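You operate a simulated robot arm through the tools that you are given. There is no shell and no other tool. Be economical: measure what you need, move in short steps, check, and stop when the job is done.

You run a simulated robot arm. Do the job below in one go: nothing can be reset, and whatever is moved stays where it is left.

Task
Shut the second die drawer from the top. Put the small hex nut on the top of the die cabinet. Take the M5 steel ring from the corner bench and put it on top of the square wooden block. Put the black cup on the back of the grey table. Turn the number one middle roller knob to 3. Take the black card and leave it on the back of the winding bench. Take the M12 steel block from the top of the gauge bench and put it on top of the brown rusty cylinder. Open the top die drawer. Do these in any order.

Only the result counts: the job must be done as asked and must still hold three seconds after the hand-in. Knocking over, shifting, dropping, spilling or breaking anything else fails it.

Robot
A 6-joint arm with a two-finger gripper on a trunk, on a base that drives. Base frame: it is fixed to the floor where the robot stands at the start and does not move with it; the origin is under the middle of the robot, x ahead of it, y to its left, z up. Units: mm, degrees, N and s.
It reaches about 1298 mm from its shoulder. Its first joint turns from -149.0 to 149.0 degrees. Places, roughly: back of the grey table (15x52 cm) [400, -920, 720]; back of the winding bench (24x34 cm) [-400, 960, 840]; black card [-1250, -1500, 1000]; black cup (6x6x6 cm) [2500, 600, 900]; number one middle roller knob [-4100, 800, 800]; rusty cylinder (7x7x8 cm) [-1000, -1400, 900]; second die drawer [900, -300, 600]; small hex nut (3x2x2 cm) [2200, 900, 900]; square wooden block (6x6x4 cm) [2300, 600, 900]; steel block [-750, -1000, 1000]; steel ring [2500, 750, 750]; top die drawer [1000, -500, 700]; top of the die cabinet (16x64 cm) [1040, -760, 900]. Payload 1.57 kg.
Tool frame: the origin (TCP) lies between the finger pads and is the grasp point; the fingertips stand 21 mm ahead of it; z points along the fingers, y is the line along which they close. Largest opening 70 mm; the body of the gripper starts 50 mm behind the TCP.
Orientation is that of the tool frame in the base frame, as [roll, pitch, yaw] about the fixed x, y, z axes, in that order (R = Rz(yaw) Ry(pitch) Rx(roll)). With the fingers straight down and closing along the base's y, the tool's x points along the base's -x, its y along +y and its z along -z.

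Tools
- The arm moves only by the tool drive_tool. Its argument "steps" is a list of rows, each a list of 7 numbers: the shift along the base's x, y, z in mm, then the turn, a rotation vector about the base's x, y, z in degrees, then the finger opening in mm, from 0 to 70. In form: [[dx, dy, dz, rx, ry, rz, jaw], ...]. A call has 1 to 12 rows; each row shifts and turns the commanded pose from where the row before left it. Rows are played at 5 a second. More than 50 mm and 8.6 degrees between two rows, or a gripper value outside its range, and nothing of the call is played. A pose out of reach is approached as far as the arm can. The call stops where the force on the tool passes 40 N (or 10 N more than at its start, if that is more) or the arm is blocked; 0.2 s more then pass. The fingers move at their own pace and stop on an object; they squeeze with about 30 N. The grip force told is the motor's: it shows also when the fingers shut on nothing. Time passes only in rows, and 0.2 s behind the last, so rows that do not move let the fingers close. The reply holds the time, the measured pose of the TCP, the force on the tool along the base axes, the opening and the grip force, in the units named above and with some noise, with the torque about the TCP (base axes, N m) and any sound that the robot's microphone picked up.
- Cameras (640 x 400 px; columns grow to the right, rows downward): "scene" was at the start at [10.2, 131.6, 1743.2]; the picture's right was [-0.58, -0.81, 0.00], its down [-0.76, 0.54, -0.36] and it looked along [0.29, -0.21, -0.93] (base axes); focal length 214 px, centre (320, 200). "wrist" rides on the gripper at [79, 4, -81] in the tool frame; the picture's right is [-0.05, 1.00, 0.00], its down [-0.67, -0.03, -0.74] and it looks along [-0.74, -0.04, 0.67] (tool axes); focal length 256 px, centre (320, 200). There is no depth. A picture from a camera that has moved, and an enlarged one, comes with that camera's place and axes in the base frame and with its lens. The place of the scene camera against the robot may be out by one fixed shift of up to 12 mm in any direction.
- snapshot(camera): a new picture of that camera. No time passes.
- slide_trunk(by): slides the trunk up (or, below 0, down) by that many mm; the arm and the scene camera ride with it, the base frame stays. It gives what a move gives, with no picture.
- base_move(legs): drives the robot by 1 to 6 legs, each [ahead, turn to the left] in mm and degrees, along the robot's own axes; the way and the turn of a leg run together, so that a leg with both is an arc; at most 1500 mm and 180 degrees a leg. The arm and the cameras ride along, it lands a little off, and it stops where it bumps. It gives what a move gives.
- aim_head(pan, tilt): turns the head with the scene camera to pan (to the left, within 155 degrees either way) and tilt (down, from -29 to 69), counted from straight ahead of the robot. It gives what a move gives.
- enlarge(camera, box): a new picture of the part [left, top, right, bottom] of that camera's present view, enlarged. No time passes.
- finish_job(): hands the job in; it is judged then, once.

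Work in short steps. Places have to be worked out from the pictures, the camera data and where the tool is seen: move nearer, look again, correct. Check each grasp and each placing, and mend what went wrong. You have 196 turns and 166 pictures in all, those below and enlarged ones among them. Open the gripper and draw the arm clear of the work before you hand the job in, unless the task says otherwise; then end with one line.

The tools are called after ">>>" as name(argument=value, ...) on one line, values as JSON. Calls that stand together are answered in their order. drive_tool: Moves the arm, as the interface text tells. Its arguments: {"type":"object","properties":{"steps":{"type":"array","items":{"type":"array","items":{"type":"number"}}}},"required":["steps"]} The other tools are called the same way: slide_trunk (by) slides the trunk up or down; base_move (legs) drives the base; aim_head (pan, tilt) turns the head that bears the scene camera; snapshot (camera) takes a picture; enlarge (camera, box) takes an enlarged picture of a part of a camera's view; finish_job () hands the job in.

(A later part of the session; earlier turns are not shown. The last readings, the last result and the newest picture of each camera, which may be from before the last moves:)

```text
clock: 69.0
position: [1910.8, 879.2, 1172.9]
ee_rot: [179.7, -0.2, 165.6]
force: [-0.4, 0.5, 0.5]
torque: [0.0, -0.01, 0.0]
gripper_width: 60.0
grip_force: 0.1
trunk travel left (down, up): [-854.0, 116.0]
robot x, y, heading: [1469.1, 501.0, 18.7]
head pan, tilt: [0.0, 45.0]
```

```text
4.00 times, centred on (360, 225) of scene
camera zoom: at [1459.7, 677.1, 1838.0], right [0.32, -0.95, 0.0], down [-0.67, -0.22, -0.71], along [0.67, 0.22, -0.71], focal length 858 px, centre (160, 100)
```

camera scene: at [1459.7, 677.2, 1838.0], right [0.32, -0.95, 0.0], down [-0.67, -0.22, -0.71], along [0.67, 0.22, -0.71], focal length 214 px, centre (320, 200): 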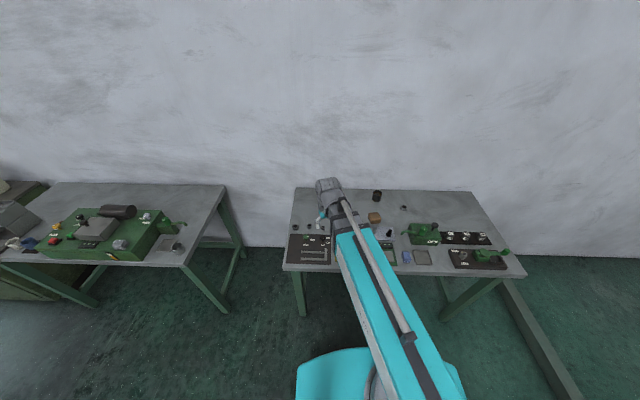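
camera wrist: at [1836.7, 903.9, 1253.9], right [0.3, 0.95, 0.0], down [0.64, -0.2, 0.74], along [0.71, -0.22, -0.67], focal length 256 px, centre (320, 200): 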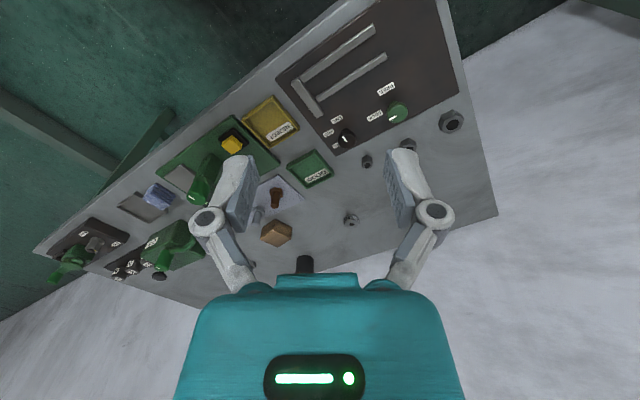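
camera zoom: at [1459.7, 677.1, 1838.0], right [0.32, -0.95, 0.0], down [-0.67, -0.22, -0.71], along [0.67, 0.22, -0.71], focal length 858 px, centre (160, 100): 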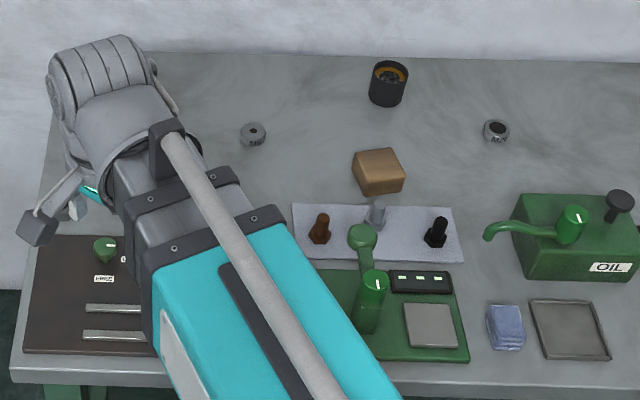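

Two rings; I read their labels.

>>> enlarge(camera="scene", box=[330, 195, 362, 215])

>>> enlarge(camera="scene", box=[388, 195, 420, 215])

```text
16.00 times, centred on (346, 205) of scene
camera zoom: at [1459.7, 677.1, 1838.0], right [0.32, -0.95, 0.0], down [-0.67, -0.22, -0.71], along [0.67, 0.22, -0.71], focal length 3432 px, centre (-96, 120)
```

zoom: 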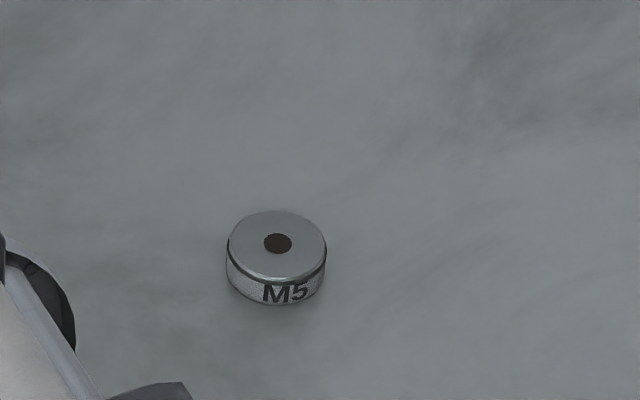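

```text
16.00 times, centred on (404, 205) of scene
camera zoom: at [1459.7, 677.1, 1838.0], right [0.32, -0.95, 0.0], down [-0.67, -0.22, -0.71], along [0.67, 0.22, -0.71], focal length 3432 px, centre (-1024, 120)
```

zoom: 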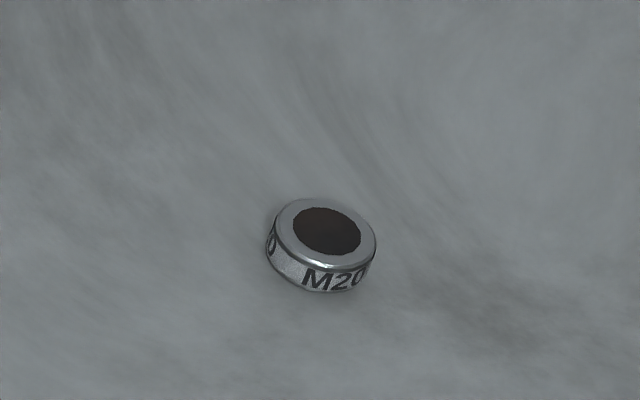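

The left ring is M5, at about (2360, 826). I move the gripper above it and look with the wrist camera.

>>> drive_tool(steps=[[45, -5, 0, 0, 0, 0, 70], [45, -5, 0, 0, 0, 0, 70], [45, -5, 0, 0, 0, 0, 70], [45, -5, 0, 0, 0, 0, 70], [45, -5, 0, 0, 0, 0, 70], [45, -5, 0, 0, 0, 0, 70], [45, -6, 0, 0, 0, 0, 70], [45, -6, 0, 0, 0, 0, 70], [45, -6, 0, 0, 0, 0, 70], [45, -6, 0, 0, 0, 0, 70]])

>>> slide_trunk(by=-180)

>>> snapshot(camera="wrist")

```text
clock: 71.2
position: [2362.8, 826.1, 1171.6]
ee_rot: [179.8, -0.2, 165.8]
force: [-0.1, 0.1, 0.3]
torque: [0.01, -0.01, -0.05]
gripper_width: 70.1
grip_force: 0.1
out of reach, approached as far as the arm can: row 5, 7
trunk travel left (down, up): [-854.0, 116.0]
robot x, y, heading: [1473.0, 499.3, 18.4]
head pan, tilt: [0.0, 45.0]
```

```text
clock: 73.2
position: [2360.7, 826.9, 991.6]
ee_rot: [179.8, -0.2, 165.9]
force: [0.2, 0.5, 0.3]
torque: [0.0, 0.01, -0.01]
gripper_width: 69.9
grip_force: 0.0
trunk travel left (down, up): [-674.0, 296.0]
robot x, y, heading: [1470.3, 499.1, 18.5]
head pan, tilt: [0.0, 45.0]
```

```text
127 pictures are left
camera wrist: at [2287.1, 850.3, 1073.9], right [0.3, 0.95, 0.0], down [0.64, -0.2, 0.74], along [0.71, -0.22, -0.67], focal length 256 px, centre (320, 200)
```

wrist: 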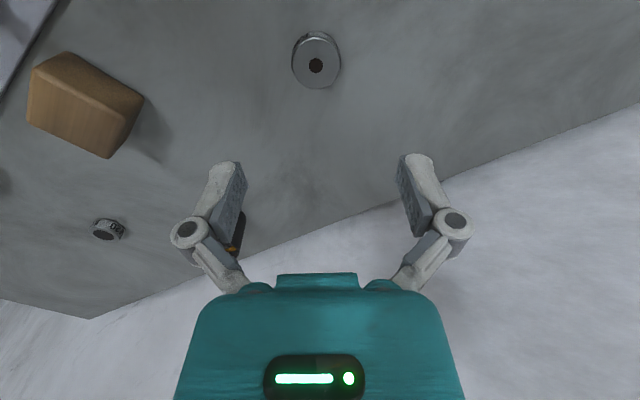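

The ring's top centre lies at about (2358, 824.5) by both cameras. I nudge by (-2,-2) and lower to z≈890.

>>> drive_tool(steps=[[-2, -2, 0, 0, 0, 0, 70]])

>>> slide_trunk(by=-98)

>>> snapshot(camera="wrist")

```text
clock: 73.6
position: [2357.9, 824.1, 992.0]
ee_rot: [179.8, -0.2, 165.8]
force: [0.2, 0.4, 0.7]
torque: [-0.02, -0.01, 0.0]
gripper_width: 70.0
grip_force: 0.0
trunk travel left (down, up): [-674.0, 296.0]
robot x, y, heading: [1473.1, 501.8, 18.5]
head pan, tilt: [0.0, 45.0]
```

```text
clock: 74.9
position: [2358.3, 825.4, 895.1]
ee_rot: [179.7, -0.3, 165.8]
force: [0.0, 0.8, 0.1]
torque: [-0.03, -0.04, -0.01]
gripper_width: 70.2
grip_force: 0.1
trunk travel left (down, up): [-576.0, 394.0]
robot x, y, heading: [1473.7, 501.6, 18.5]
head pan, tilt: [0.0, 45.0]
```

```text
126 pictures are left
camera wrist: at [2285.5, 848.6, 975.9], right [0.3, 0.95, 0.0], down [0.64, -0.2, 0.74], along [0.71, -0.22, -0.67], focal length 256 px, centre (320, 200)
```

wrist: 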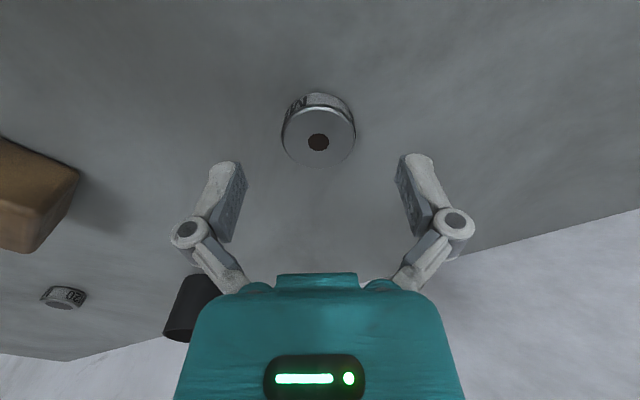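

Triangulation puts the ring top at z≈867 and centred. I lower by 21 (tips ≈853) and close.

>>> slide_trunk(by=-21)

>>> drive_tool(steps=[[0, 0, 0, 0, 0, 0, 30], [0, 0, 0, 0, 0, 0, 20], [0, 0, 0, 0, 0, 0, 20], [0, 0, 0, 0, 0, 0, 20]])

>>> snapshot(camera="wrist")

```text
clock: 75.6
position: [2359.3, 825.3, 873.2]
ee_rot: [179.8, -0.3, 165.8]
force: [0.1, 0.1, -0.2]
torque: [0.04, 0.01, -0.02]
gripper_width: 70.0
grip_force: 0.1
trunk travel left (down, up): [-555.0, 415.0]
robot x, y, heading: [1473.1, 503.5, 18.4]
head pan, tilt: [0.0, 45.0]
```

```text
clock: 76.6
position: [2357.7, 824.6, 873.9]
ee_rot: [179.8, -0.2, 165.8]
force: [0.4, 0.2, 0.8]
torque: [-0.02, 0.01, -0.04]
gripper_width: 36.4
grip_force: 30.0
trunk travel left (down, up): [-555.0, 415.0]
robot x, y, heading: [1469.1, 498.7, 18.6]
head pan, tilt: [0.0, 45.0]
```

```text
125 pictures are left
camera wrist: at [2285.5, 848.5, 954.9], right [0.3, 0.95, 0.0], down [0.64, -0.2, 0.74], along [0.71, -0.22, -0.67], focal length 256 px, centre (320, 200)
```

wrist: 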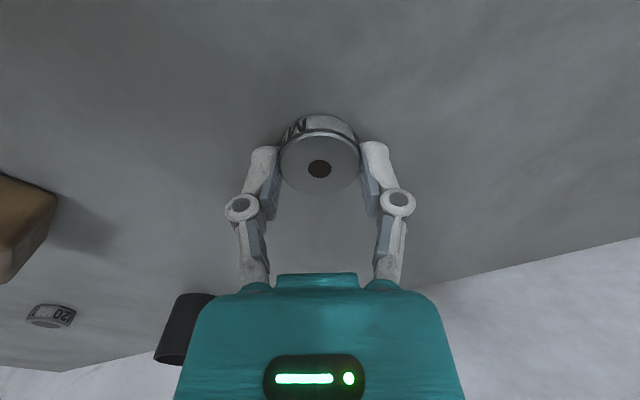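

Ring gripped (36 mm). I lift it 75 mm and move toward the wooden block.

>>> slide_trunk(by=76)

>>> drive_tool(steps=[[-4, -40, 0, 0, 0, 0, 20], [-4, -40, 0, 0, 0, 0, 20], [-4, -40, 0, 0, 0, 0, 20]])

>>> snapshot(camera="wrist")

>>> enlarge(camera="scene", box=[330, 190, 410, 240])

```text
clock: 77.7
position: [2359.3, 825.4, 948.7]
ee_rot: [179.8, -0.4, 165.8]
force: [0.6, -0.2, -0.9]
torque: [-0.02, 0.01, 0.0]
gripper_width: 36.7
grip_force: 29.6
trunk travel left (down, up): [-631.0, 339.0]
robot x, y, heading: [1470.5, 501.2, 18.5]
head pan, tilt: [0.0, 45.0]
```

```text
clock: 78.5
position: [2347.7, 704.5, 950.6]
ee_rot: [179.9, -0.2, 165.8]
force: [0.1, 0.2, -0.3]
torque: [-0.01, -0.03, 0.05]
gripper_width: 36.5
grip_force: 30.3
trunk travel left (down, up): [-631.0, 339.0]
robot x, y, heading: [1471.7, 501.2, 18.4]
head pan, tilt: [0.0, 45.0]
```

```text
124 pictures are left
camera wrist: at [2273.6, 727.8, 1030.8], right [0.3, 0.95, 0.0], down [0.64, -0.2, 0.74], along [0.71, -0.22, -0.67], focal length 256 px, centre (320, 200)
```

wrist: 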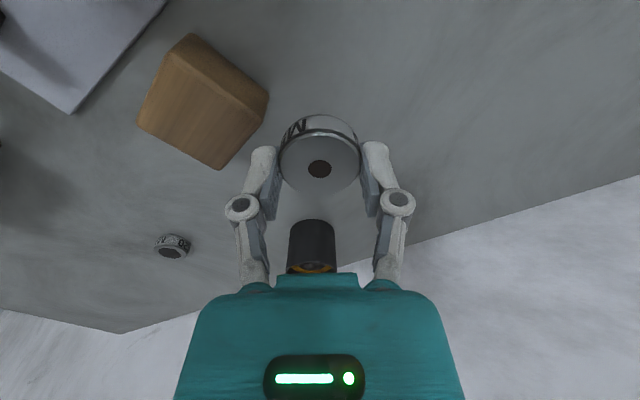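

```text
8.00 times, centred on (370, 215) of scene
camera zoom: at [1460.1, 676.9, 1615.0], right [0.32, -0.95, 0.0], down [-0.67, -0.22, -0.71], along [0.67, 0.22, -0.71], focal length 1716 px, centre (-80, 80)
```

zoom: 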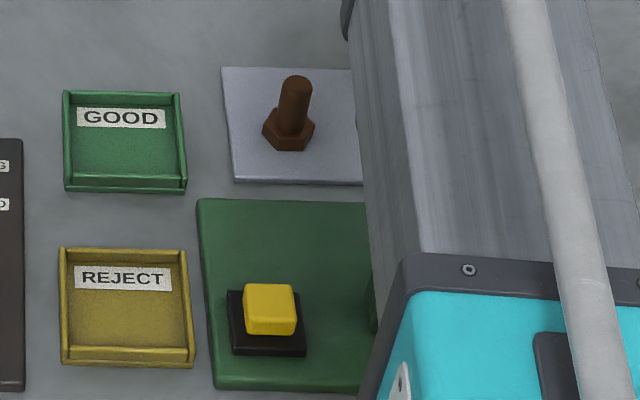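

The block's top centre is near (2331, 635). I move above it and check.

>>> drive_tool(steps=[[-8, -34, 0, 0, 0, 0, 20], [-8, -34, 0, 0, 0, 0, 20]])

>>> enlarge(camera="wrist", box=[160, 20, 480, 220])

```text
clock: 79.1
position: [2329.9, 632.9, 949.2]
ee_rot: [179.8, -0.3, 165.8]
force: [0.1, -0.1, -1.6]
torque: [0.01, 0.03, 0.04]
gripper_width: 36.7
grip_force: 30.1
trunk travel left (down, up): [-631.0, 339.0]
robot x, y, heading: [1469.5, 501.2, 18.5]
head pan, tilt: [0.0, 45.0]
```

```text
2.00 times, centred on (320, 120) of wrist
camera zoom: at [2256.5, 656.8, 1030.9], right [0.3, 0.95, 0.0], down [0.64, -0.2, 0.74], along [0.71, -0.22, -0.67], focal length 512 px, centre (320, 360)
```

zoom: 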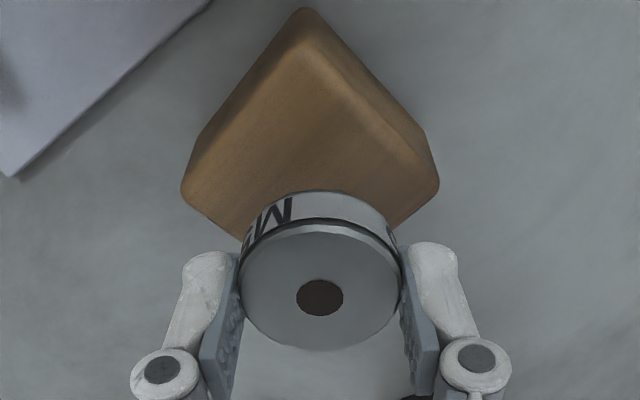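

The block's top (z≈888) centre is at (2327.5, 632). I nudge -2 mm and lower to just above contact.

>>> drive_tool(steps=[[-2, -1, 0, 0, 0, 0, 20]])

>>> slide_trunk(by=-34)

>>> slide_trunk(by=-2)

>>> enlarge(camera="wrist", box=[160, 20, 480, 220])

```text
clock: 79.5
position: [2329.6, 632.4, 948.9]
ee_rot: [179.9, -0.3, 165.9]
force: [0.0, 0.3, -0.8]
torque: [0.0, -0.01, 0.04]
gripper_width: 36.5
grip_force: 30.0
trunk travel left (down, up): [-631.0, 339.0]
robot x, y, heading: [1472.9, 501.8, 18.7]
head pan, tilt: [0.0, 45.0]
```

```text
clock: 80.3
position: [2328.2, 633.8, 915.9]
ee_rot: [179.8, -0.3, 165.8]
force: [0.4, -0.1, 0.0]
torque: [0.01, -0.02, -0.03]
gripper_width: 36.3
grip_force: 30.3
trunk travel left (down, up): [-597.0, 373.0]
robot x, y, heading: [1472.6, 498.3, 18.7]
head pan, tilt: [0.0, 45.0]
```

```text
clock: 80.8
position: [2328.4, 633.1, 912.8]
ee_rot: [179.8, -0.2, 165.8]
force: [0.0, 0.1, 0.9]
torque: [-0.07, -0.06, -0.01]
gripper_width: 36.7
grip_force: 30.3
trunk travel left (down, up): [-595.0, 375.0]
robot x, y, heading: [1472.5, 503.8, 18.6]
head pan, tilt: [0.0, 45.0]
```

```text
2.00 times, centred on (320, 120) of wrist
camera zoom: at [2255.0, 656.9, 995.0], right [0.3, 0.95, 0.0], down [0.64, -0.2, 0.74], along [0.71, -0.22, -0.67], focal length 512 px, centre (320, 360)
```

zoom: 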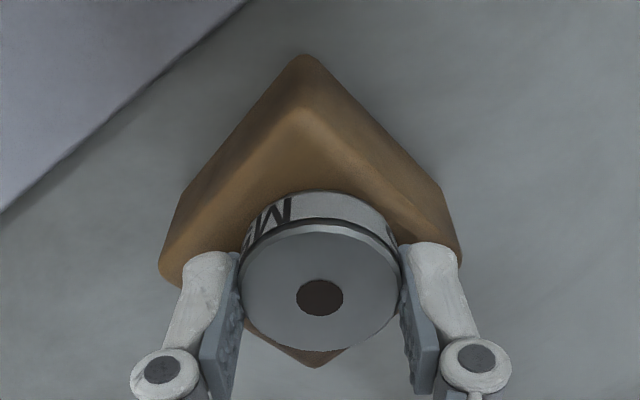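

Centred. I lower in small steps until the force shows contact.

>>> slide_trunk(by=-1.5)

>>> slide_trunk(by=-1)

```text
clock: 81.3
position: [2328.4, 633.4, 912.9]
ee_rot: [179.8, -0.2, 165.8]
force: [5.1, 1.2, 19.1]
torque: [0.03, -0.06, -0.09]
gripper_width: 36.6
grip_force: 30.1
trunk travel left (down, up): [-593.0, 377.0]
robot x, y, heading: [1474.2, 501.9, 18.7]
head pan, tilt: [0.0, 45.0]
```

```text
clock: 81.8
position: [2327.6, 632.7, 913.0]
ee_rot: [179.8, -0.1, 165.9]
force: [5.2, 1.3, 21.2]
torque: [0.0, -0.12, -0.04]
gripper_width: 36.3
grip_force: 30.4
trunk travel left (down, up): [-592.0, 378.0]
robot x, y, heading: [1470.4, 499.9, 18.3]
head pan, tilt: [0.0, 45.0]
```

In contact. I back up 1 mm to ease the load, open, and rise.

>>> slide_trunk(by=1.5)

>>> drive_tool(steps=[[0, 0, 0, 0, 0, 0, 45], [0, 0, 0, 0, 0, 0, 60], [0, 0, 0, 0, 0, 0, 60]])

>>> slide_trunk(by=90)

>>> snapshot(camera="wrist")

```text
clock: 82.3
position: [2327.0, 633.3, 912.8]
ee_rot: [179.9, -0.3, 165.9]
force: [-1.7, 1.2, 3.2]
torque: [0.03, -0.04, 0.02]
gripper_width: 36.3
grip_force: 29.8
trunk travel left (down, up): [-594.0, 376.0]
robot x, y, heading: [1473.8, 504.4, 18.7]
head pan, tilt: [0.0, 45.0]
```

```text
clock: 83.1
position: [2328.8, 632.9, 911.7]
ee_rot: [179.8, -0.1, 165.8]
force: [0.0, -0.4, -1.4]
torque: [0.0, 0.01, -0.03]
gripper_width: 60.1
grip_force: 0.1
trunk travel left (down, up): [-594.0, 376.0]
robot x, y, heading: [1471.4, 501.4, 18.4]
head pan, tilt: [0.0, 45.0]
```

```text
clock: 84.4
position: [2329.7, 632.3, 1003.4]
ee_rot: [179.8, -0.3, 165.8]
force: [0.8, -0.5, -0.3]
torque: [-0.02, 0.0, 0.02]
gripper_width: 60.1
grip_force: 0.0
trunk travel left (down, up): [-684.0, 286.0]
robot x, y, heading: [1472.1, 500.8, 18.6]
head pan, tilt: [0.0, 45.0]
```

```text
120 pictures are left
camera wrist: at [2255.1, 656.9, 1083.8], right [0.3, 0.95, 0.0], down [0.64, -0.2, 0.74], along [0.71, -0.22, -0.67], focal length 256 px, centre (320, 200)
```

wrist: 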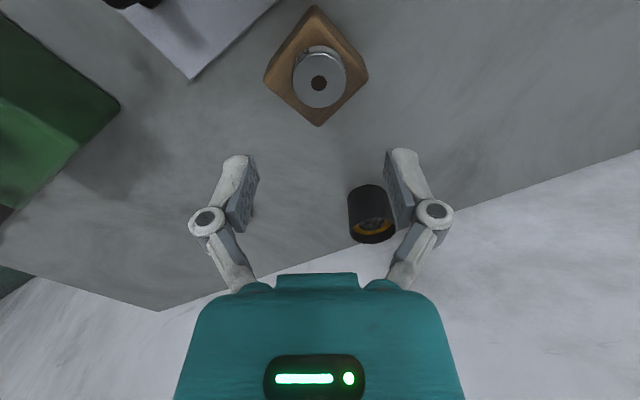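

The ring rests centred on the block. Next the smallest hex nut, judged at (2178, 900): I move above it.

>>> drive_tool(steps=[[-21.5, 38.3, 0, 0, 0, 0, 60], [-21.5, 38.3, 0, 0, 0, 0, 60], [-21.5, 38.3, 0, 0, 0, 0, 60], [-21.5, 38.3, 0, 0, 0, 0, 60], [-21.5, 38.3, 0, 0, 0, 0, 60], [-21.5, 38.3, 0, 0, 0, 0, 60], [-21.5, 38.3, 0, 0, 0, 0, 60]])

>>> snapshot(camera="wrist")

```text
clock: 86.0
position: [2178.3, 899.1, 1001.6]
ee_rot: [179.8, -0.2, 165.8]
force: [-0.5, 0.1, 0.0]
torque: [0.01, 0.01, 0.04]
gripper_width: 60.1
grip_force: 0.0
trunk travel left (down, up): [-684.0, 286.0]
robot x, y, heading: [1468.5, 502.1, 18.2]
head pan, tilt: [0.0, 45.0]
```

```text
119 pictures are left
camera wrist: at [2104.0, 924.4, 1083.9], right [0.3, 0.95, 0.0], down [0.64, -0.2, 0.74], along [0.71, -0.22, -0.67], focal length 256 px, centre (320, 200)
```

wrist: 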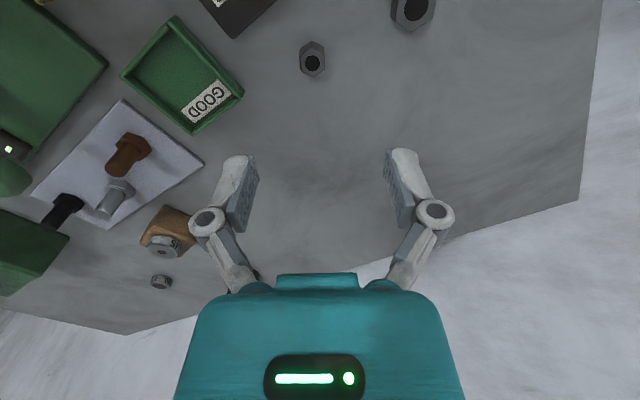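

The nut's flats face the fingers. I correct by (-2.5,-4) and lower to check.

>>> drive_tool(steps=[[-2.5, -4, 0, 0, 0, 0, 60]])

>>> slide_trunk(by=-106)

>>> snapshot(camera="wrist")

```text
clock: 86.4
position: [2175.7, 896.3, 1002.4]
ee_rot: [179.8, -0.2, 165.7]
force: [-0.1, 0.4, -1.3]
torque: [0.01, 0.0, -0.03]
gripper_width: 59.6
grip_force: 0.1
trunk travel left (down, up): [-684.0, 286.0]
robot x, y, heading: [1470.1, 502.6, 18.6]
head pan, tilt: [0.0, 45.0]
```

```text
clock: 87.8
position: [2176.0, 896.4, 896.5]
ee_rot: [179.8, -0.2, 165.9]
force: [0.0, 0.8, 0.3]
torque: [-0.03, -0.02, -0.04]
gripper_width: 60.1
grip_force: 0.0
trunk travel left (down, up): [-578.0, 392.0]
robot x, y, heading: [1475.5, 499.5, 18.3]
head pan, tilt: [0.0, 45.0]
```

```text
118 pictures are left
camera wrist: at [2102.3, 919.9, 977.9], right [0.3, 0.95, 0.0], down [0.64, -0.2, 0.74], along [0.71, -0.22, -0.67], focal length 256 px, centre (320, 200)
```

wrist: 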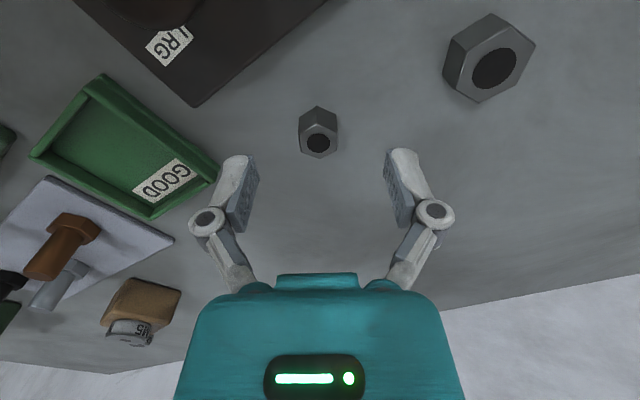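

Centred. I narrow the jaws to 44 to clear the green tray, lower 21 and close.

>>> drive_tool(steps=[[0, 0, 0, 0, 0, 0, 44], [0, 0, 0, 0, 0, 0, 44]])

>>> slide_trunk(by=-22)

>>> drive_tool(steps=[[0, 0, 0, 0, 0, 0, 10], [0, 0, 0, 0, 0, 0, 10], [0, 0, 0, 0, 0, 0, 10], [0, 0, 0, 0, 0, 0, 10]])

>>> snapshot(camera="wrist")

```text
clock: 88.4
position: [2176.3, 895.1, 897.1]
ee_rot: [179.7, -0.2, 165.9]
force: [-0.2, 0.0, 1.1]
torque: [0.02, -0.03, -0.04]
gripper_width: 44.2
grip_force: 0.0
trunk travel left (down, up): [-578.0, 392.0]
robot x, y, heading: [1474.2, 502.2, 18.6]
head pan, tilt: [0.0, 45.0]
```

```text
clock: 89.0
position: [2176.1, 896.2, 874.5]
ee_rot: [179.8, -0.1, 165.7]
force: [1.1, 0.5, -0.4]
torque: [-0.01, -0.01, 0.05]
gripper_width: 44.1
grip_force: 0.0
trunk travel left (down, up): [-556.0, 414.0]
robot x, y, heading: [1469.2, 503.8, 18.6]
head pan, tilt: [0.0, 45.0]
```

```text
clock: 90.0
position: [2175.6, 895.2, 874.4]
ee_rot: [179.8, -0.1, 165.8]
force: [0.5, -0.8, 1.7]
torque: [0.0, 0.02, -0.04]
gripper_width: 18.8
grip_force: 29.7
trunk travel left (down, up): [-556.0, 414.0]
robot x, y, heading: [1475.1, 501.4, 18.6]
head pan, tilt: [0.0, 45.0]
```

```text
117 pictures are left
camera wrist: at [2102.2, 919.8, 956.0], right [0.3, 0.95, 0.0], down [0.64, -0.2, 0.74], along [0.71, -0.22, -0.67], focal length 256 px, centre (320, 200)
```

wrist: 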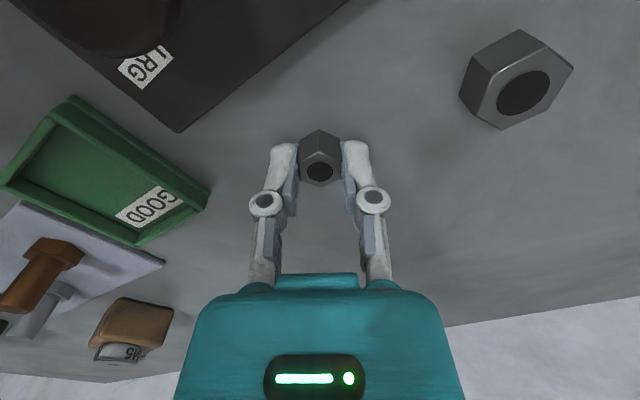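

Nut gripped (18.8 mm). I raise the trunk, tuck the arm in, and drive along the corridor to the cabinet's left side.

>>> slide_trunk(by=380)

>>> drive_tool(steps=[[-35, -35, 0, 0, 0, 0, 10], [-35, -35, 0, 0, 0, 0, 10], [-35, -35, 0, 0, 0, 0, 10], [-35, -35, 0, 0, 0, 0, 10], [-35, -35, 0, 0, 0, 0, 10], [-25, -35, 0, 0, 0, 0, 10]])

>>> base_move(legs=[[0, -90], [910, 0], [0, -90]])

>>> aim_head(pan=0, tilt=45)

>>> snapshot(camera="scene")

>>> snapshot(camera="wrist")

```text
clock: 93.7
position: [2176.2, 895.2, 1255.2]
ee_rot: [179.8, -0.3, 165.8]
force: [-0.2, 0.7, -0.5]
torque: [0.0, -0.01, -0.03]
gripper_width: 19.1
grip_force: 30.4
trunk travel left (down, up): [-936.0, 34.0]
robot x, y, heading: [1473.9, 501.3, 18.3]
head pan, tilt: [0.0, 45.0]
```

```text
clock: 95.1
position: [1974.1, 685.5, 1254.9]
ee_rot: [179.8, -0.5, 165.6]
force: [-0.3, 0.1, -0.5]
torque: [0.03, -0.04, -0.04]
gripper_width: 18.9
grip_force: 29.9
trunk travel left (down, up): [-936.0, 34.0]
robot x, y, heading: [1474.7, 501.8, 18.7]
head pan, tilt: [0.0, 45.0]
```

```text
clock: 112.5
position: [1302.1, -581.0, 1254.9]
ee_rot: [-180.0, -0.4, -12.6]
force: [-0.1, -0.1, -0.6]
torque: [-0.02, -0.04, -0.02]
gripper_width: 18.9
grip_force: 29.6
trunk travel left (down, up): [-936.0, 34.0]
robot x, y, heading: [1807.8, -403.9, -159.4]
head pan, tilt: [0.0, 45.0]
```

```text
clock: 113.1
position: [1301.5, -580.8, 1254.6]
ee_rot: [179.9, -0.3, -12.6]
force: [-0.2, 0.3, -0.2]
torque: [-0.01, -0.01, 0.01]
gripper_width: 18.9
grip_force: 30.1
trunk travel left (down, up): [-936.0, 34.0]
robot x, y, heading: [1811.6, -401.8, -159.4]
head pan, tilt: [0.0, 45.0]
```

```text
116 pictures are left
camera scene: at [1840.9, -570.0, 1920.1], right [-0.35, 0.94, 0.0], down [0.66, 0.25, -0.71], along [-0.66, -0.25, -0.71], focal length 214 px, centre (320, 200)
```

scene: 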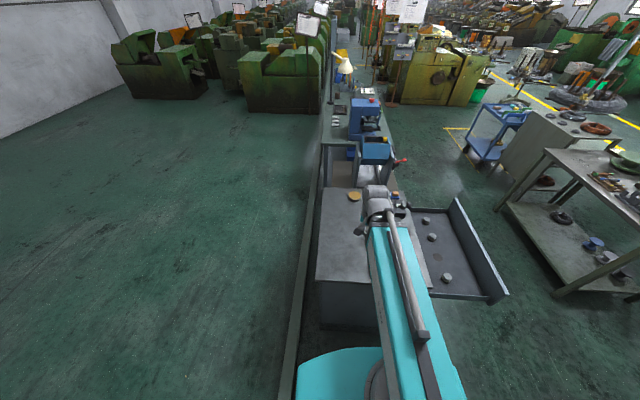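

```text
115 pictures are left
camera wrist: at [1379.7, -601.6, 1336.1], right [-0.27, -0.96, 0.0], down [-0.65, 0.18, 0.74], along [-0.71, 0.2, -0.67], focal length 256 px, centre (320, 200)
```

wrist: 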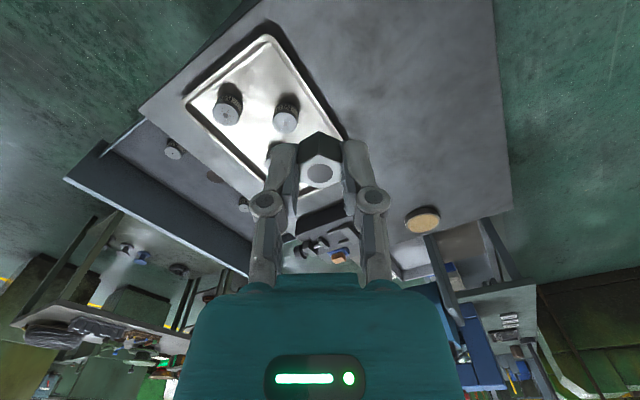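

I move over the back strip near (1190,-740), lower partly and look.

>>> drive_tool(steps=[[-28, -40, 0, 0, 0, 0, 10], [-28, -40, 0, 0, 0, 0, 10], [-28, -40, 0, 0, 0, 0, 10], [-27, -39, 0, 0, 0, 0, 10]])

>>> slide_trunk(by=-200)

>>> snapshot(camera="wrist")

>>> slide_trunk(by=-80)

>>> snapshot(camera="wrist")

```text
clock: 114.1
position: [1187.7, -739.1, 1254.9]
ee_rot: [180.0, -0.3, -12.6]
force: [-0.9, -0.5, -0.7]
torque: [0.01, -0.02, -0.02]
gripper_width: 18.9
grip_force: 29.6
trunk travel left (down, up): [-936.0, 34.0]
robot x, y, heading: [1810.6, -401.2, -159.6]
head pan, tilt: [0.0, 45.0]
```

```text
clock: 116.2
position: [1189.3, -737.8, 1054.3]
ee_rot: [180.0, -0.4, -12.6]
force: [0.8, -0.4, -0.3]
torque: [-0.04, -0.01, 0.0]
gripper_width: 19.0
grip_force: 30.2
trunk travel left (down, up): [-736.0, 234.0]
robot x, y, heading: [1808.9, -403.7, -159.6]
head pan, tilt: [0.0, 45.0]
```

```text
114 pictures are left
camera wrist: at [1267.7, -758.4, 1136.1], right [-0.27, -0.96, 0.0], down [-0.65, 0.18, 0.74], along [-0.71, 0.2, -0.67], focal length 256 px, centre (320, 200)
```

wrist: 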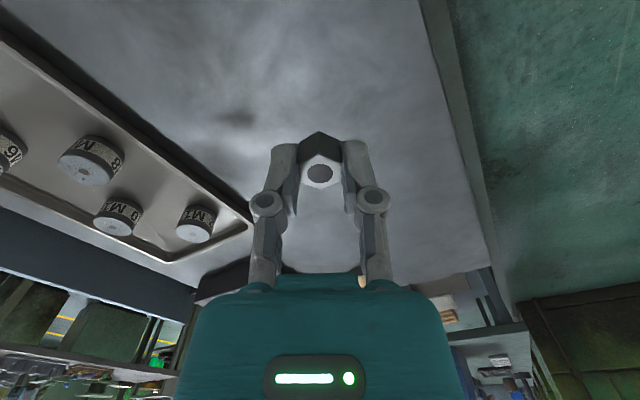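

```text
clock: 117.4
position: [1191.1, -738.4, 974.6]
ee_rot: [179.9, -0.5, -12.6]
force: [-0.9, 0.4, 0.0]
torque: [0.03, 0.0, -0.04]
gripper_width: 18.8
grip_force: 30.2
trunk travel left (down, up): [-656.0, 314.0]
robot x, y, heading: [1806.4, -401.4, -159.3]
head pan, tilt: [0.0, 45.0]
```

```text
113 pictures are left
camera wrist: at [1267.7, -758.4, 1056.1], right [-0.27, -0.96, 0.0], down [-0.65, 0.18, 0.74], along [-0.71, 0.2, -0.67], focal length 256 px, centre (320, 200)
```

wrist: 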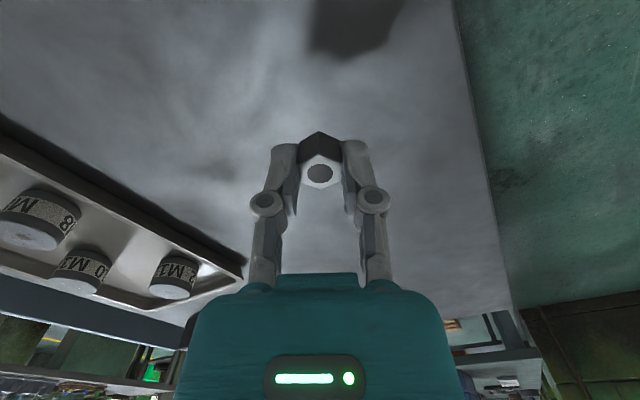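

Over free surface behind the tray. The top is somewhere in z 860–900, so I lower in stages, watching.

>>> slide_trunk(by=-44)

>>> snapshot(camera="wrist")

```text
clock: 118.3
position: [1190.4, -737.9, 931.8]
ee_rot: [179.9, -0.4, -12.6]
force: [-0.7, 0.2, -0.8]
torque: [0.02, 0.0, 0.0]
gripper_width: 18.8
grip_force: 30.0
trunk travel left (down, up): [-612.0, 358.0]
robot x, y, heading: [1810.7, -401.5, -159.6]
head pan, tilt: [0.0, 45.0]
```

```text
112 pictures are left
camera wrist: at [1267.7, -758.3, 1012.1], right [-0.27, -0.96, 0.0], down [-0.65, 0.18, 0.74], along [-0.71, 0.2, -0.67], focal length 256 px, centre (320, 200)
```

wrist: 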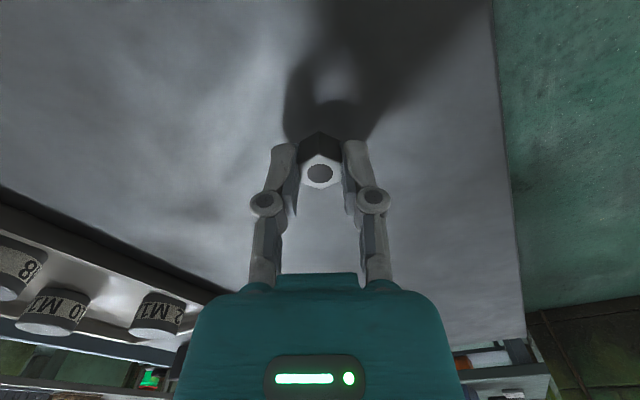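

The shadow is nearing the nut. I lower in smaller steps watching the force.

>>> slide_trunk(by=-8)

>>> snapshot(camera="wrist")

```text
clock: 118.8
position: [1189.7, -737.8, 923.7]
ee_rot: [179.9, -0.4, -12.6]
force: [-4.2, -2.9, 20.1]
torque: [-0.05, 0.12, 0.01]
gripper_width: 19.0
grip_force: 29.7
trunk travel left (down, up): [-604.0, 366.0]
robot x, y, heading: [1807.4, -398.2, -159.4]
head pan, tilt: [0.0, 45.0]
```

```text
111 pictures are left
camera wrist: at [1268.0, -758.2, 1005.0], right [-0.27, -0.96, 0.0], down [-0.65, 0.18, 0.74], along [-0.71, 0.2, -0.67], focal length 256 px, centre (320, 200)
```

wrist: 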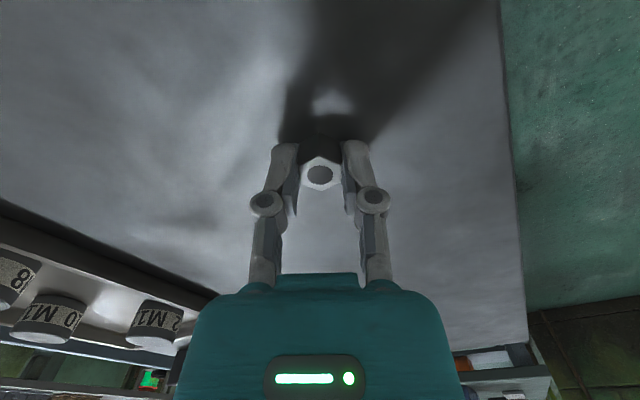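

Contact (20 N). I ease up 1 mm, release and rise, then check.

>>> slide_trunk(by=1)

>>> drive_tool(steps=[[0, 0, 0, 0, 0, 0, 30], [0, 0, 0, 0, 0, 0, 50], [0, 0, 0, 0, 0, 0, 50]])

>>> slide_trunk(by=120)

>>> snapshot(camera="wrist")

```text
clock: 119.3
position: [1190.1, -737.8, 924.0]
ee_rot: [179.9, -0.3, -12.6]
force: [-1.4, -1.4, 7.3]
torque: [-0.04, 0.05, 0.01]
gripper_width: 19.1
grip_force: 29.9
trunk travel left (down, up): [-605.0, 365.0]
robot x, y, heading: [1807.0, -401.7, -159.5]
head pan, tilt: [0.0, 45.0]
```

```text
clock: 120.2
position: [1190.4, -738.0, 923.6]
ee_rot: [179.9, -0.4, -12.6]
force: [0.0, 0.0, 0.3]
torque: [-0.03, -0.01, 0.01]
gripper_width: 50.0
grip_force: 0.0
trunk travel left (down, up): [-605.0, 365.0]
robot x, y, heading: [1809.8, -397.1, -159.3]
head pan, tilt: [0.0, 45.0]
```

```text
clock: 121.7
position: [1189.9, -738.3, 1044.5]
ee_rot: [179.8, -0.4, -12.5]
force: [-1.0, -0.6, 0.2]
torque: [0.01, -0.03, 0.0]
gripper_width: 49.9
grip_force: 0.1
trunk travel left (down, up): [-725.0, 245.0]
robot x, y, heading: [1808.1, -399.9, -159.7]
head pan, tilt: [0.0, 45.0]
```

```text
110 pictures are left
camera wrist: at [1267.6, -758.4, 1125.0], right [-0.27, -0.96, 0.0], down [-0.65, 0.18, 0.74], along [-0.71, 0.2, -0.67], focal length 256 px, centre (320, 200)
```

wrist: 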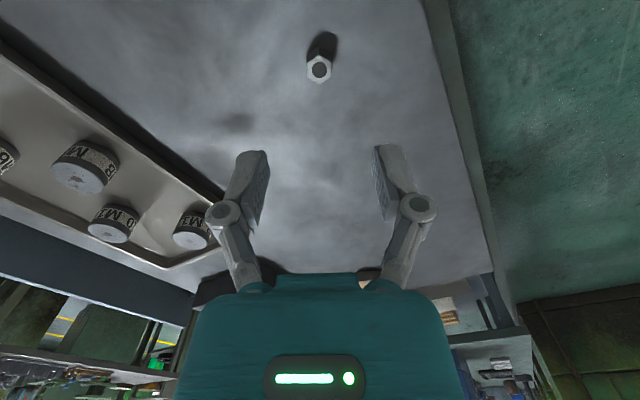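

Nut stands well on the back of the cabinet top. While here I look at the grey table's back area from this side.

>>> slide_trunk(by=200)

>>> enlarge(camera="scene", box=[300, 90, 428, 170])

```text
clock: 123.8
position: [1189.3, -738.5, 1244.4]
ee_rot: [179.9, -0.4, -12.7]
force: [-1.0, 0.0, 0.4]
torque: [0.0, 0.0, 0.01]
gripper_width: 50.1
grip_force: 0.0
trunk travel left (down, up): [-925.0, 45.0]
robot x, y, heading: [1811.5, -400.8, -159.6]
head pan, tilt: [0.0, 45.0]
```

```text
5.00 times, centred on (364, 130) of scene
camera zoom: at [1841.1, -570.9, 1909.0], right [-0.35, 0.94, 0.0], down [0.66, 0.25, -0.71], along [-0.66, -0.25, -0.71], focal length 1072 px, centre (100, 550)
```

zoom: 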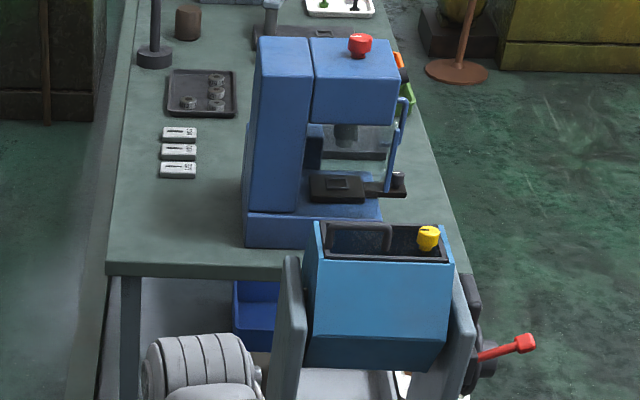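

Now back to the corner bench for the cup: turn, reverse along the corridor, turn to face the bench.

>>> base_move(legs=[[0, 88], [-900, 0], [0, 90]])

>>> snapshot(camera="scene")

>>> snapshot(camera="wrist")

```text
clock: 140.9
position: [2165.3, 758.8, 1244.6]
ee_rot: [180.0, -0.4, 163.5]
force: [-1.0, 0.6, 0.2]
torque: [0.0, -0.02, 0.01]
gripper_width: 50.0
grip_force: 0.0
trunk travel left (down, up): [-925.0, 45.0]
robot x, y, heading: [1536.1, 426.4, 16.2]
head pan, tilt: [0.0, 45.0]
```

```text
108 pictures are left
camera scene: at [1531.4, 603.3, 1909.0], right [0.28, -0.96, 0.0], down [-0.68, -0.2, -0.71], along [0.68, 0.2, -0.71], focal length 214 px, centre (320, 200)
```

scene: 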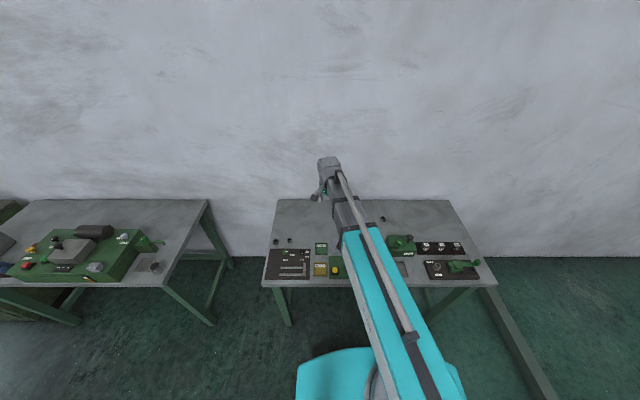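

```text
107 pictures are left
camera wrist: at [2092.5, 785.8, 1325.0], right [0.33, 0.94, 0.0], down [0.63, -0.23, 0.74], along [0.7, -0.25, -0.67], focal length 256 px, centre (320, 200)
```

wrist: 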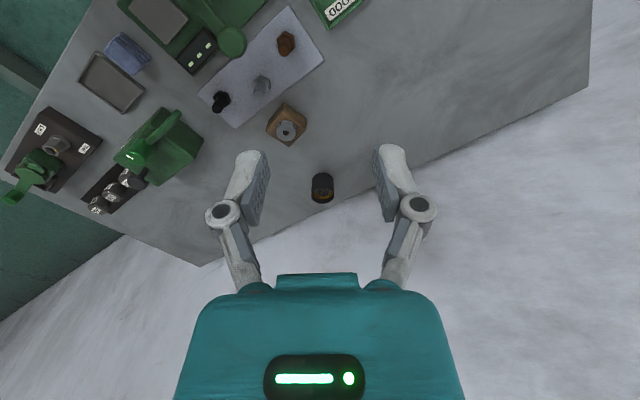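

Cup top centre is near (2509, 639). I move over it with the jaws fully open and lower to look.

>>> drive_tool(steps=[[42.9, -15.2, 0, 0, 0, 0, 70], [42.9, -15.2, 0, 0, 0, 0, 70], [42.9, -15.2, 0, 0, 0, 0, 70], [42.9, -15.2, 0, 0, 0, 0, 70], [42.9, -15.2, 0, 0, 0, 0, 70], [42.9, -15.2, 0, 0, 0, 0, 70], [42.9, -15.2, 0, 0, 0, 0, 70], [42.9, -15.2, 0, 0, 0, 0, 70]])

>>> slide_trunk(by=-230)

>>> snapshot(camera="wrist")

```text
clock: 142.7
position: [2512.3, 637.2, 1242.9]
ee_rot: [179.9, -0.3, 163.6]
force: [-0.4, -0.3, 0.7]
torque: [-0.01, -0.02, 0.04]
gripper_width: 70.0
grip_force: 0.1
out of reach, approached as far as the arm can: row 6, 8
trunk travel left (down, up): [-925.0, 45.0]
robot x, y, heading: [1538.9, 430.9, 16.3]
head pan, tilt: [0.0, 45.0]
```

```text
clock: 145.1
position: [2510.0, 636.9, 1014.2]
ee_rot: [179.9, -0.4, 163.5]
force: [0.9, 1.1, 0.4]
torque: [-0.02, 0.02, -0.02]
gripper_width: 70.1
grip_force: 0.0
trunk travel left (down, up): [-695.0, 275.0]
robot x, y, heading: [1536.1, 424.5, 16.6]
head pan, tilt: [0.0, 45.0]
```

```text
106 pictures are left
camera wrist: at [2437.1, 664.3, 1095.1], right [0.33, 0.94, 0.0], down [0.63, -0.23, 0.74], along [0.7, -0.25, -0.67], focal length 256 px, centre (320, 200)
```

wrist: 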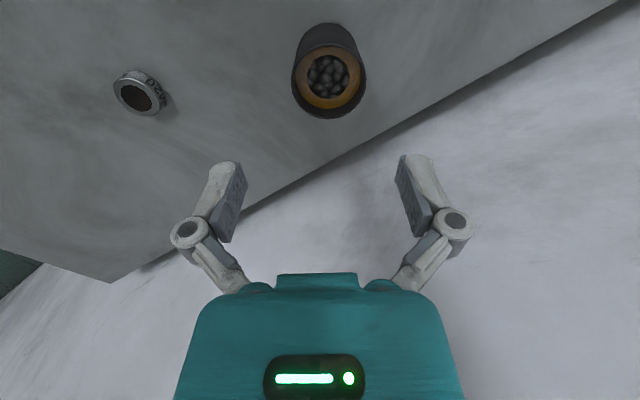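

The cup holds small balls, so it must stay level. It is ~55 mm wide at (2513, 643.5). I correct by (3,6) and lower to check.

>>> drive_tool(steps=[[3, 6.5, 0, 0, 0, 0, 70]])

>>> slide_trunk(by=-70)

>>> snapshot(camera="wrist")

```text
clock: 145.5
position: [2512.6, 642.2, 1013.7]
ee_rot: [179.9, -0.4, 163.5]
force: [-0.7, -0.1, 0.1]
torque: [0.01, 0.02, 0.02]
gripper_width: 69.8
grip_force: 0.1
trunk travel left (down, up): [-695.0, 275.0]
robot x, y, heading: [1536.0, 426.6, 16.5]
head pan, tilt: [0.0, 45.0]
```

```text
clock: 146.6
position: [2511.9, 642.8, 943.0]
ee_rot: [179.9, -0.4, 163.5]
force: [0.3, 0.2, -0.1]
torque: [0.01, -0.02, -0.04]
gripper_width: 70.1
grip_force: 0.1
trunk travel left (down, up): [-625.0, 345.0]
robot x, y, heading: [1536.5, 430.5, 16.3]
head pan, tilt: [0.0, 45.0]
```

```text
105 pictures are left
camera wrist: at [2439.7, 670.1, 1025.1], right [0.33, 0.94, 0.0], down [0.63, -0.23, 0.74], along [0.7, -0.25, -0.67], focal length 256 px, centre (320, 200)
```

wrist: 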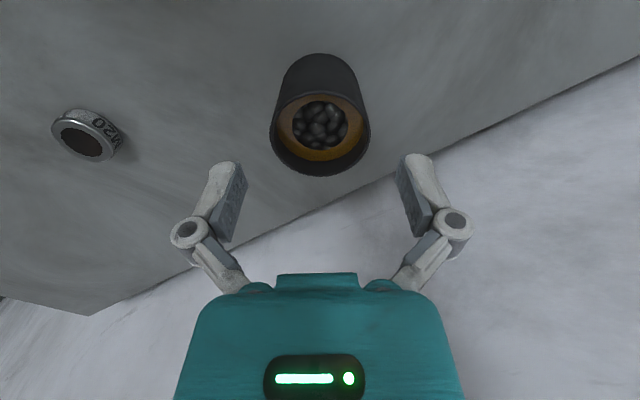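

Centred. I lower to z≈880 so the pads hold the cup's middle, and close.

>>> slide_trunk(by=-40)

>>> snapshot(camera="wrist")

```text
clock: 147.4
position: [2512.1, 642.7, 902.7]
ee_rot: [179.9, -0.3, 163.5]
force: [-0.3, 0.6, 0.1]
torque: [0.01, 0.01, -0.01]
gripper_width: 70.0
grip_force: 0.0
trunk travel left (down, up): [-585.0, 385.0]
robot x, y, heading: [1535.7, 424.6, 16.7]
head pan, tilt: [0.0, 45.0]
```

```text
104 pictures are left
camera wrist: at [2439.6, 670.0, 985.1], right [0.33, 0.94, 0.0], down [0.63, -0.23, 0.74], along [0.7, -0.25, -0.67], focal length 256 px, centre (320, 200)
```

wrist: 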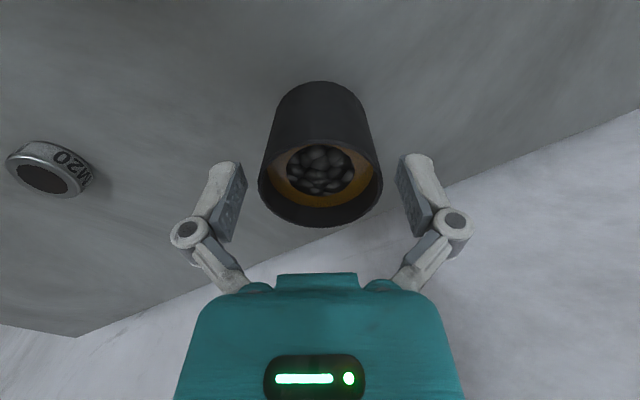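

The cup sits evenly between the fingers. I lower 22 and close.

>>> slide_trunk(by=-22)

>>> drive_tool(steps=[[0, 0, 0, 0, 0, 0, 62], [0, 0, 0, 0, 0, 0, 56], [0, 0, 0, 0, 0, 0, 50], [0, 0, 0, 0, 0, 0, 44], [0, 0, 0, 0, 0, 0, 44]])

>>> slide_trunk(by=30)

>>> snapshot(camera="wrist")

```text
clock: 148.1
position: [2513.1, 642.5, 881.8]
ee_rot: [179.9, -0.3, 163.5]
force: [0.0, -0.1, 0.0]
torque: [0.01, -0.04, 0.01]
gripper_width: 70.1
grip_force: 0.1
trunk travel left (down, up): [-563.0, 407.0]
robot x, y, heading: [1538.6, 425.8, 16.3]
head pan, tilt: [0.0, 45.0]
```

```text
clock: 149.3
position: [2511.3, 642.8, 881.4]
ee_rot: [180.0, -0.4, 163.6]
force: [1.3, -0.1, 1.9]
torque: [0.01, 0.04, 0.02]
gripper_width: 53.9
grip_force: 30.1
trunk travel left (down, up): [-563.0, 407.0]
robot x, y, heading: [1535.8, 427.3, 16.7]
head pan, tilt: [0.0, 45.0]
```

```text
clock: 150.1
position: [2513.3, 642.7, 911.2]
ee_rot: [179.9, -0.4, 163.5]
force: [-0.3, 0.8, -3.0]
torque: [-0.02, 0.06, 0.0]
gripper_width: 53.8
grip_force: 30.2
trunk travel left (down, up): [-593.0, 377.0]
robot x, y, heading: [1538.6, 425.3, 16.6]
head pan, tilt: [0.0, 45.0]
```

```text
103 pictures are left
camera wrist: at [2440.2, 670.3, 992.6], right [0.33, 0.94, 0.0], down [0.63, -0.23, 0.74], along [0.7, -0.25, -0.67], focal length 256 px, centre (320, 200)
```

wrist: 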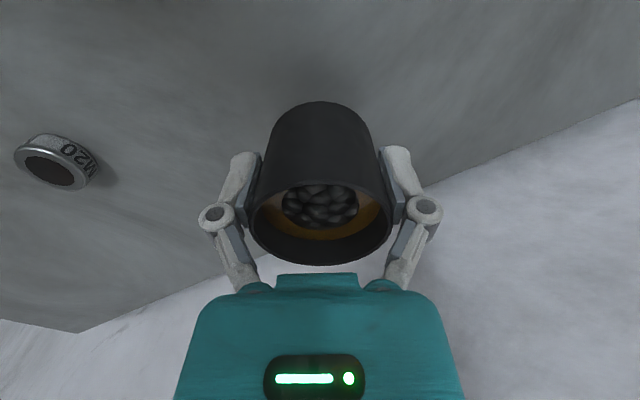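

Cup held level. I lift high, tuck the arm and drive back to in front of the grey table.

>>> slide_trunk(by=350)

>>> drive_tool(steps=[[-33, -6, 0, 0, 0, 0, 44], [-33, -6, 0, 0, 0, 0, 44], [-33, -6, 0, 0, 0, 0, 44], [-33, -6, 0, 0, 0, 0, 44], [-33, -6, 0, 0, 0, 0, 44], [-33, -6, 0, 0, 0, 0, 44], [-33, -6, 0, 0, 0, 0, 44], [-33, -6, 0, 0, 0, 0, 44], [-33, -6, 0, 0, 0, 0, 44], [-33, -6, 0, 0, 0, 0, 44], [-33, -6, 0, 0, 0, 0, 44]])

>>> base_move(legs=[[0, -34.8], [-520, 0], [0, 48.3], [-1150, 0]])

```text
clock: 153.5
position: [2512.7, 643.3, 1261.4]
ee_rot: [179.9, -0.3, 163.5]
force: [0.2, 0.4, -3.1]
torque: [0.02, 0.0, -0.01]
gripper_width: 54.1
grip_force: 29.9
trunk travel left (down, up): [-943.0, 27.0]
robot x, y, heading: [1534.6, 425.9, 16.7]
head pan, tilt: [0.0, 45.0]
```

```text
clock: 155.9
position: [2147.8, 579.2, 1262.0]
ee_rot: [179.9, -0.4, 163.6]
force: [0.0, -0.8, -3.8]
torque: [0.01, 0.02, -0.02]
gripper_width: 54.0
grip_force: 29.6
trunk travel left (down, up): [-943.0, 27.0]
robot x, y, heading: [1536.0, 426.9, 16.2]
head pan, tilt: [0.0, 45.0]
```

```text
clock: 172.0
position: [578.9, 295.2, 1263.5]
ee_rot: [179.9, -0.4, 174.3]
force: [0.8, 0.7, -3.5]
torque: [-0.03, 0.0, 0.0]
gripper_width: 54.0
grip_force: 30.6
trunk travel left (down, up): [-943.0, 27.0]
robot x, y, heading: [4.2, 33.6, 27.7]
head pan, tilt: [0.0, 45.0]
```

Now I turn to face the grey table and look.

>>> base_move(legs=[[0, -99]])

>>> snapshot(camera="scene")

>>> snapshot(camera="wrist")

```text
clock: 178.8
position: [147.6, -583.7, 1262.1]
ee_rot: [180.0, -0.3, 72.8]
force: [0.4, -0.4, -2.6]
torque: [0.03, 0.0, -0.02]
gripper_width: 54.2
grip_force: 30.3
trunk travel left (down, up): [-943.0, 27.0]
robot x, y, heading: [47.3, 41.6, -73.2]
head pan, tilt: [0.0, 45.0]
```

```text
102 pictures are left
camera scene: at [229.3, 60.2, 1927.1], right [-0.96, -0.29, 0.0], down [-0.2, 0.68, -0.71], along [0.2, -0.68, -0.71], focal length 214 px, centre (320, 200)
```

scene: 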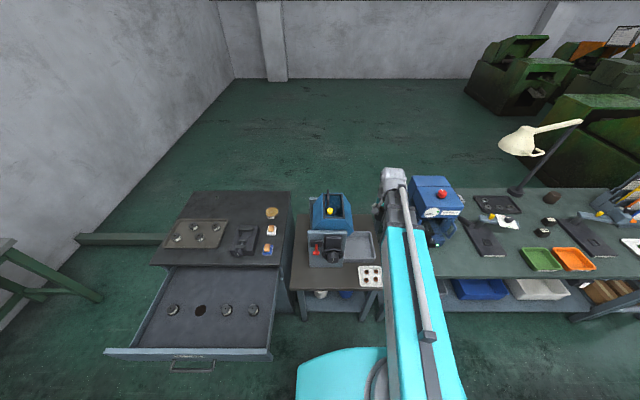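

```text
101 pictures are left
camera wrist: at [176.5, -508.5, 1342.8], right [0.94, -0.35, 0.0], down [-0.23, -0.63, 0.74], along [-0.26, -0.69, -0.67], focal length 256 px, centre (320, 200)
```

wrist: 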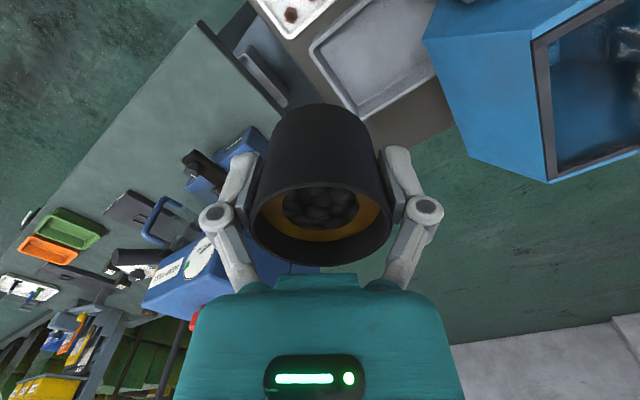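

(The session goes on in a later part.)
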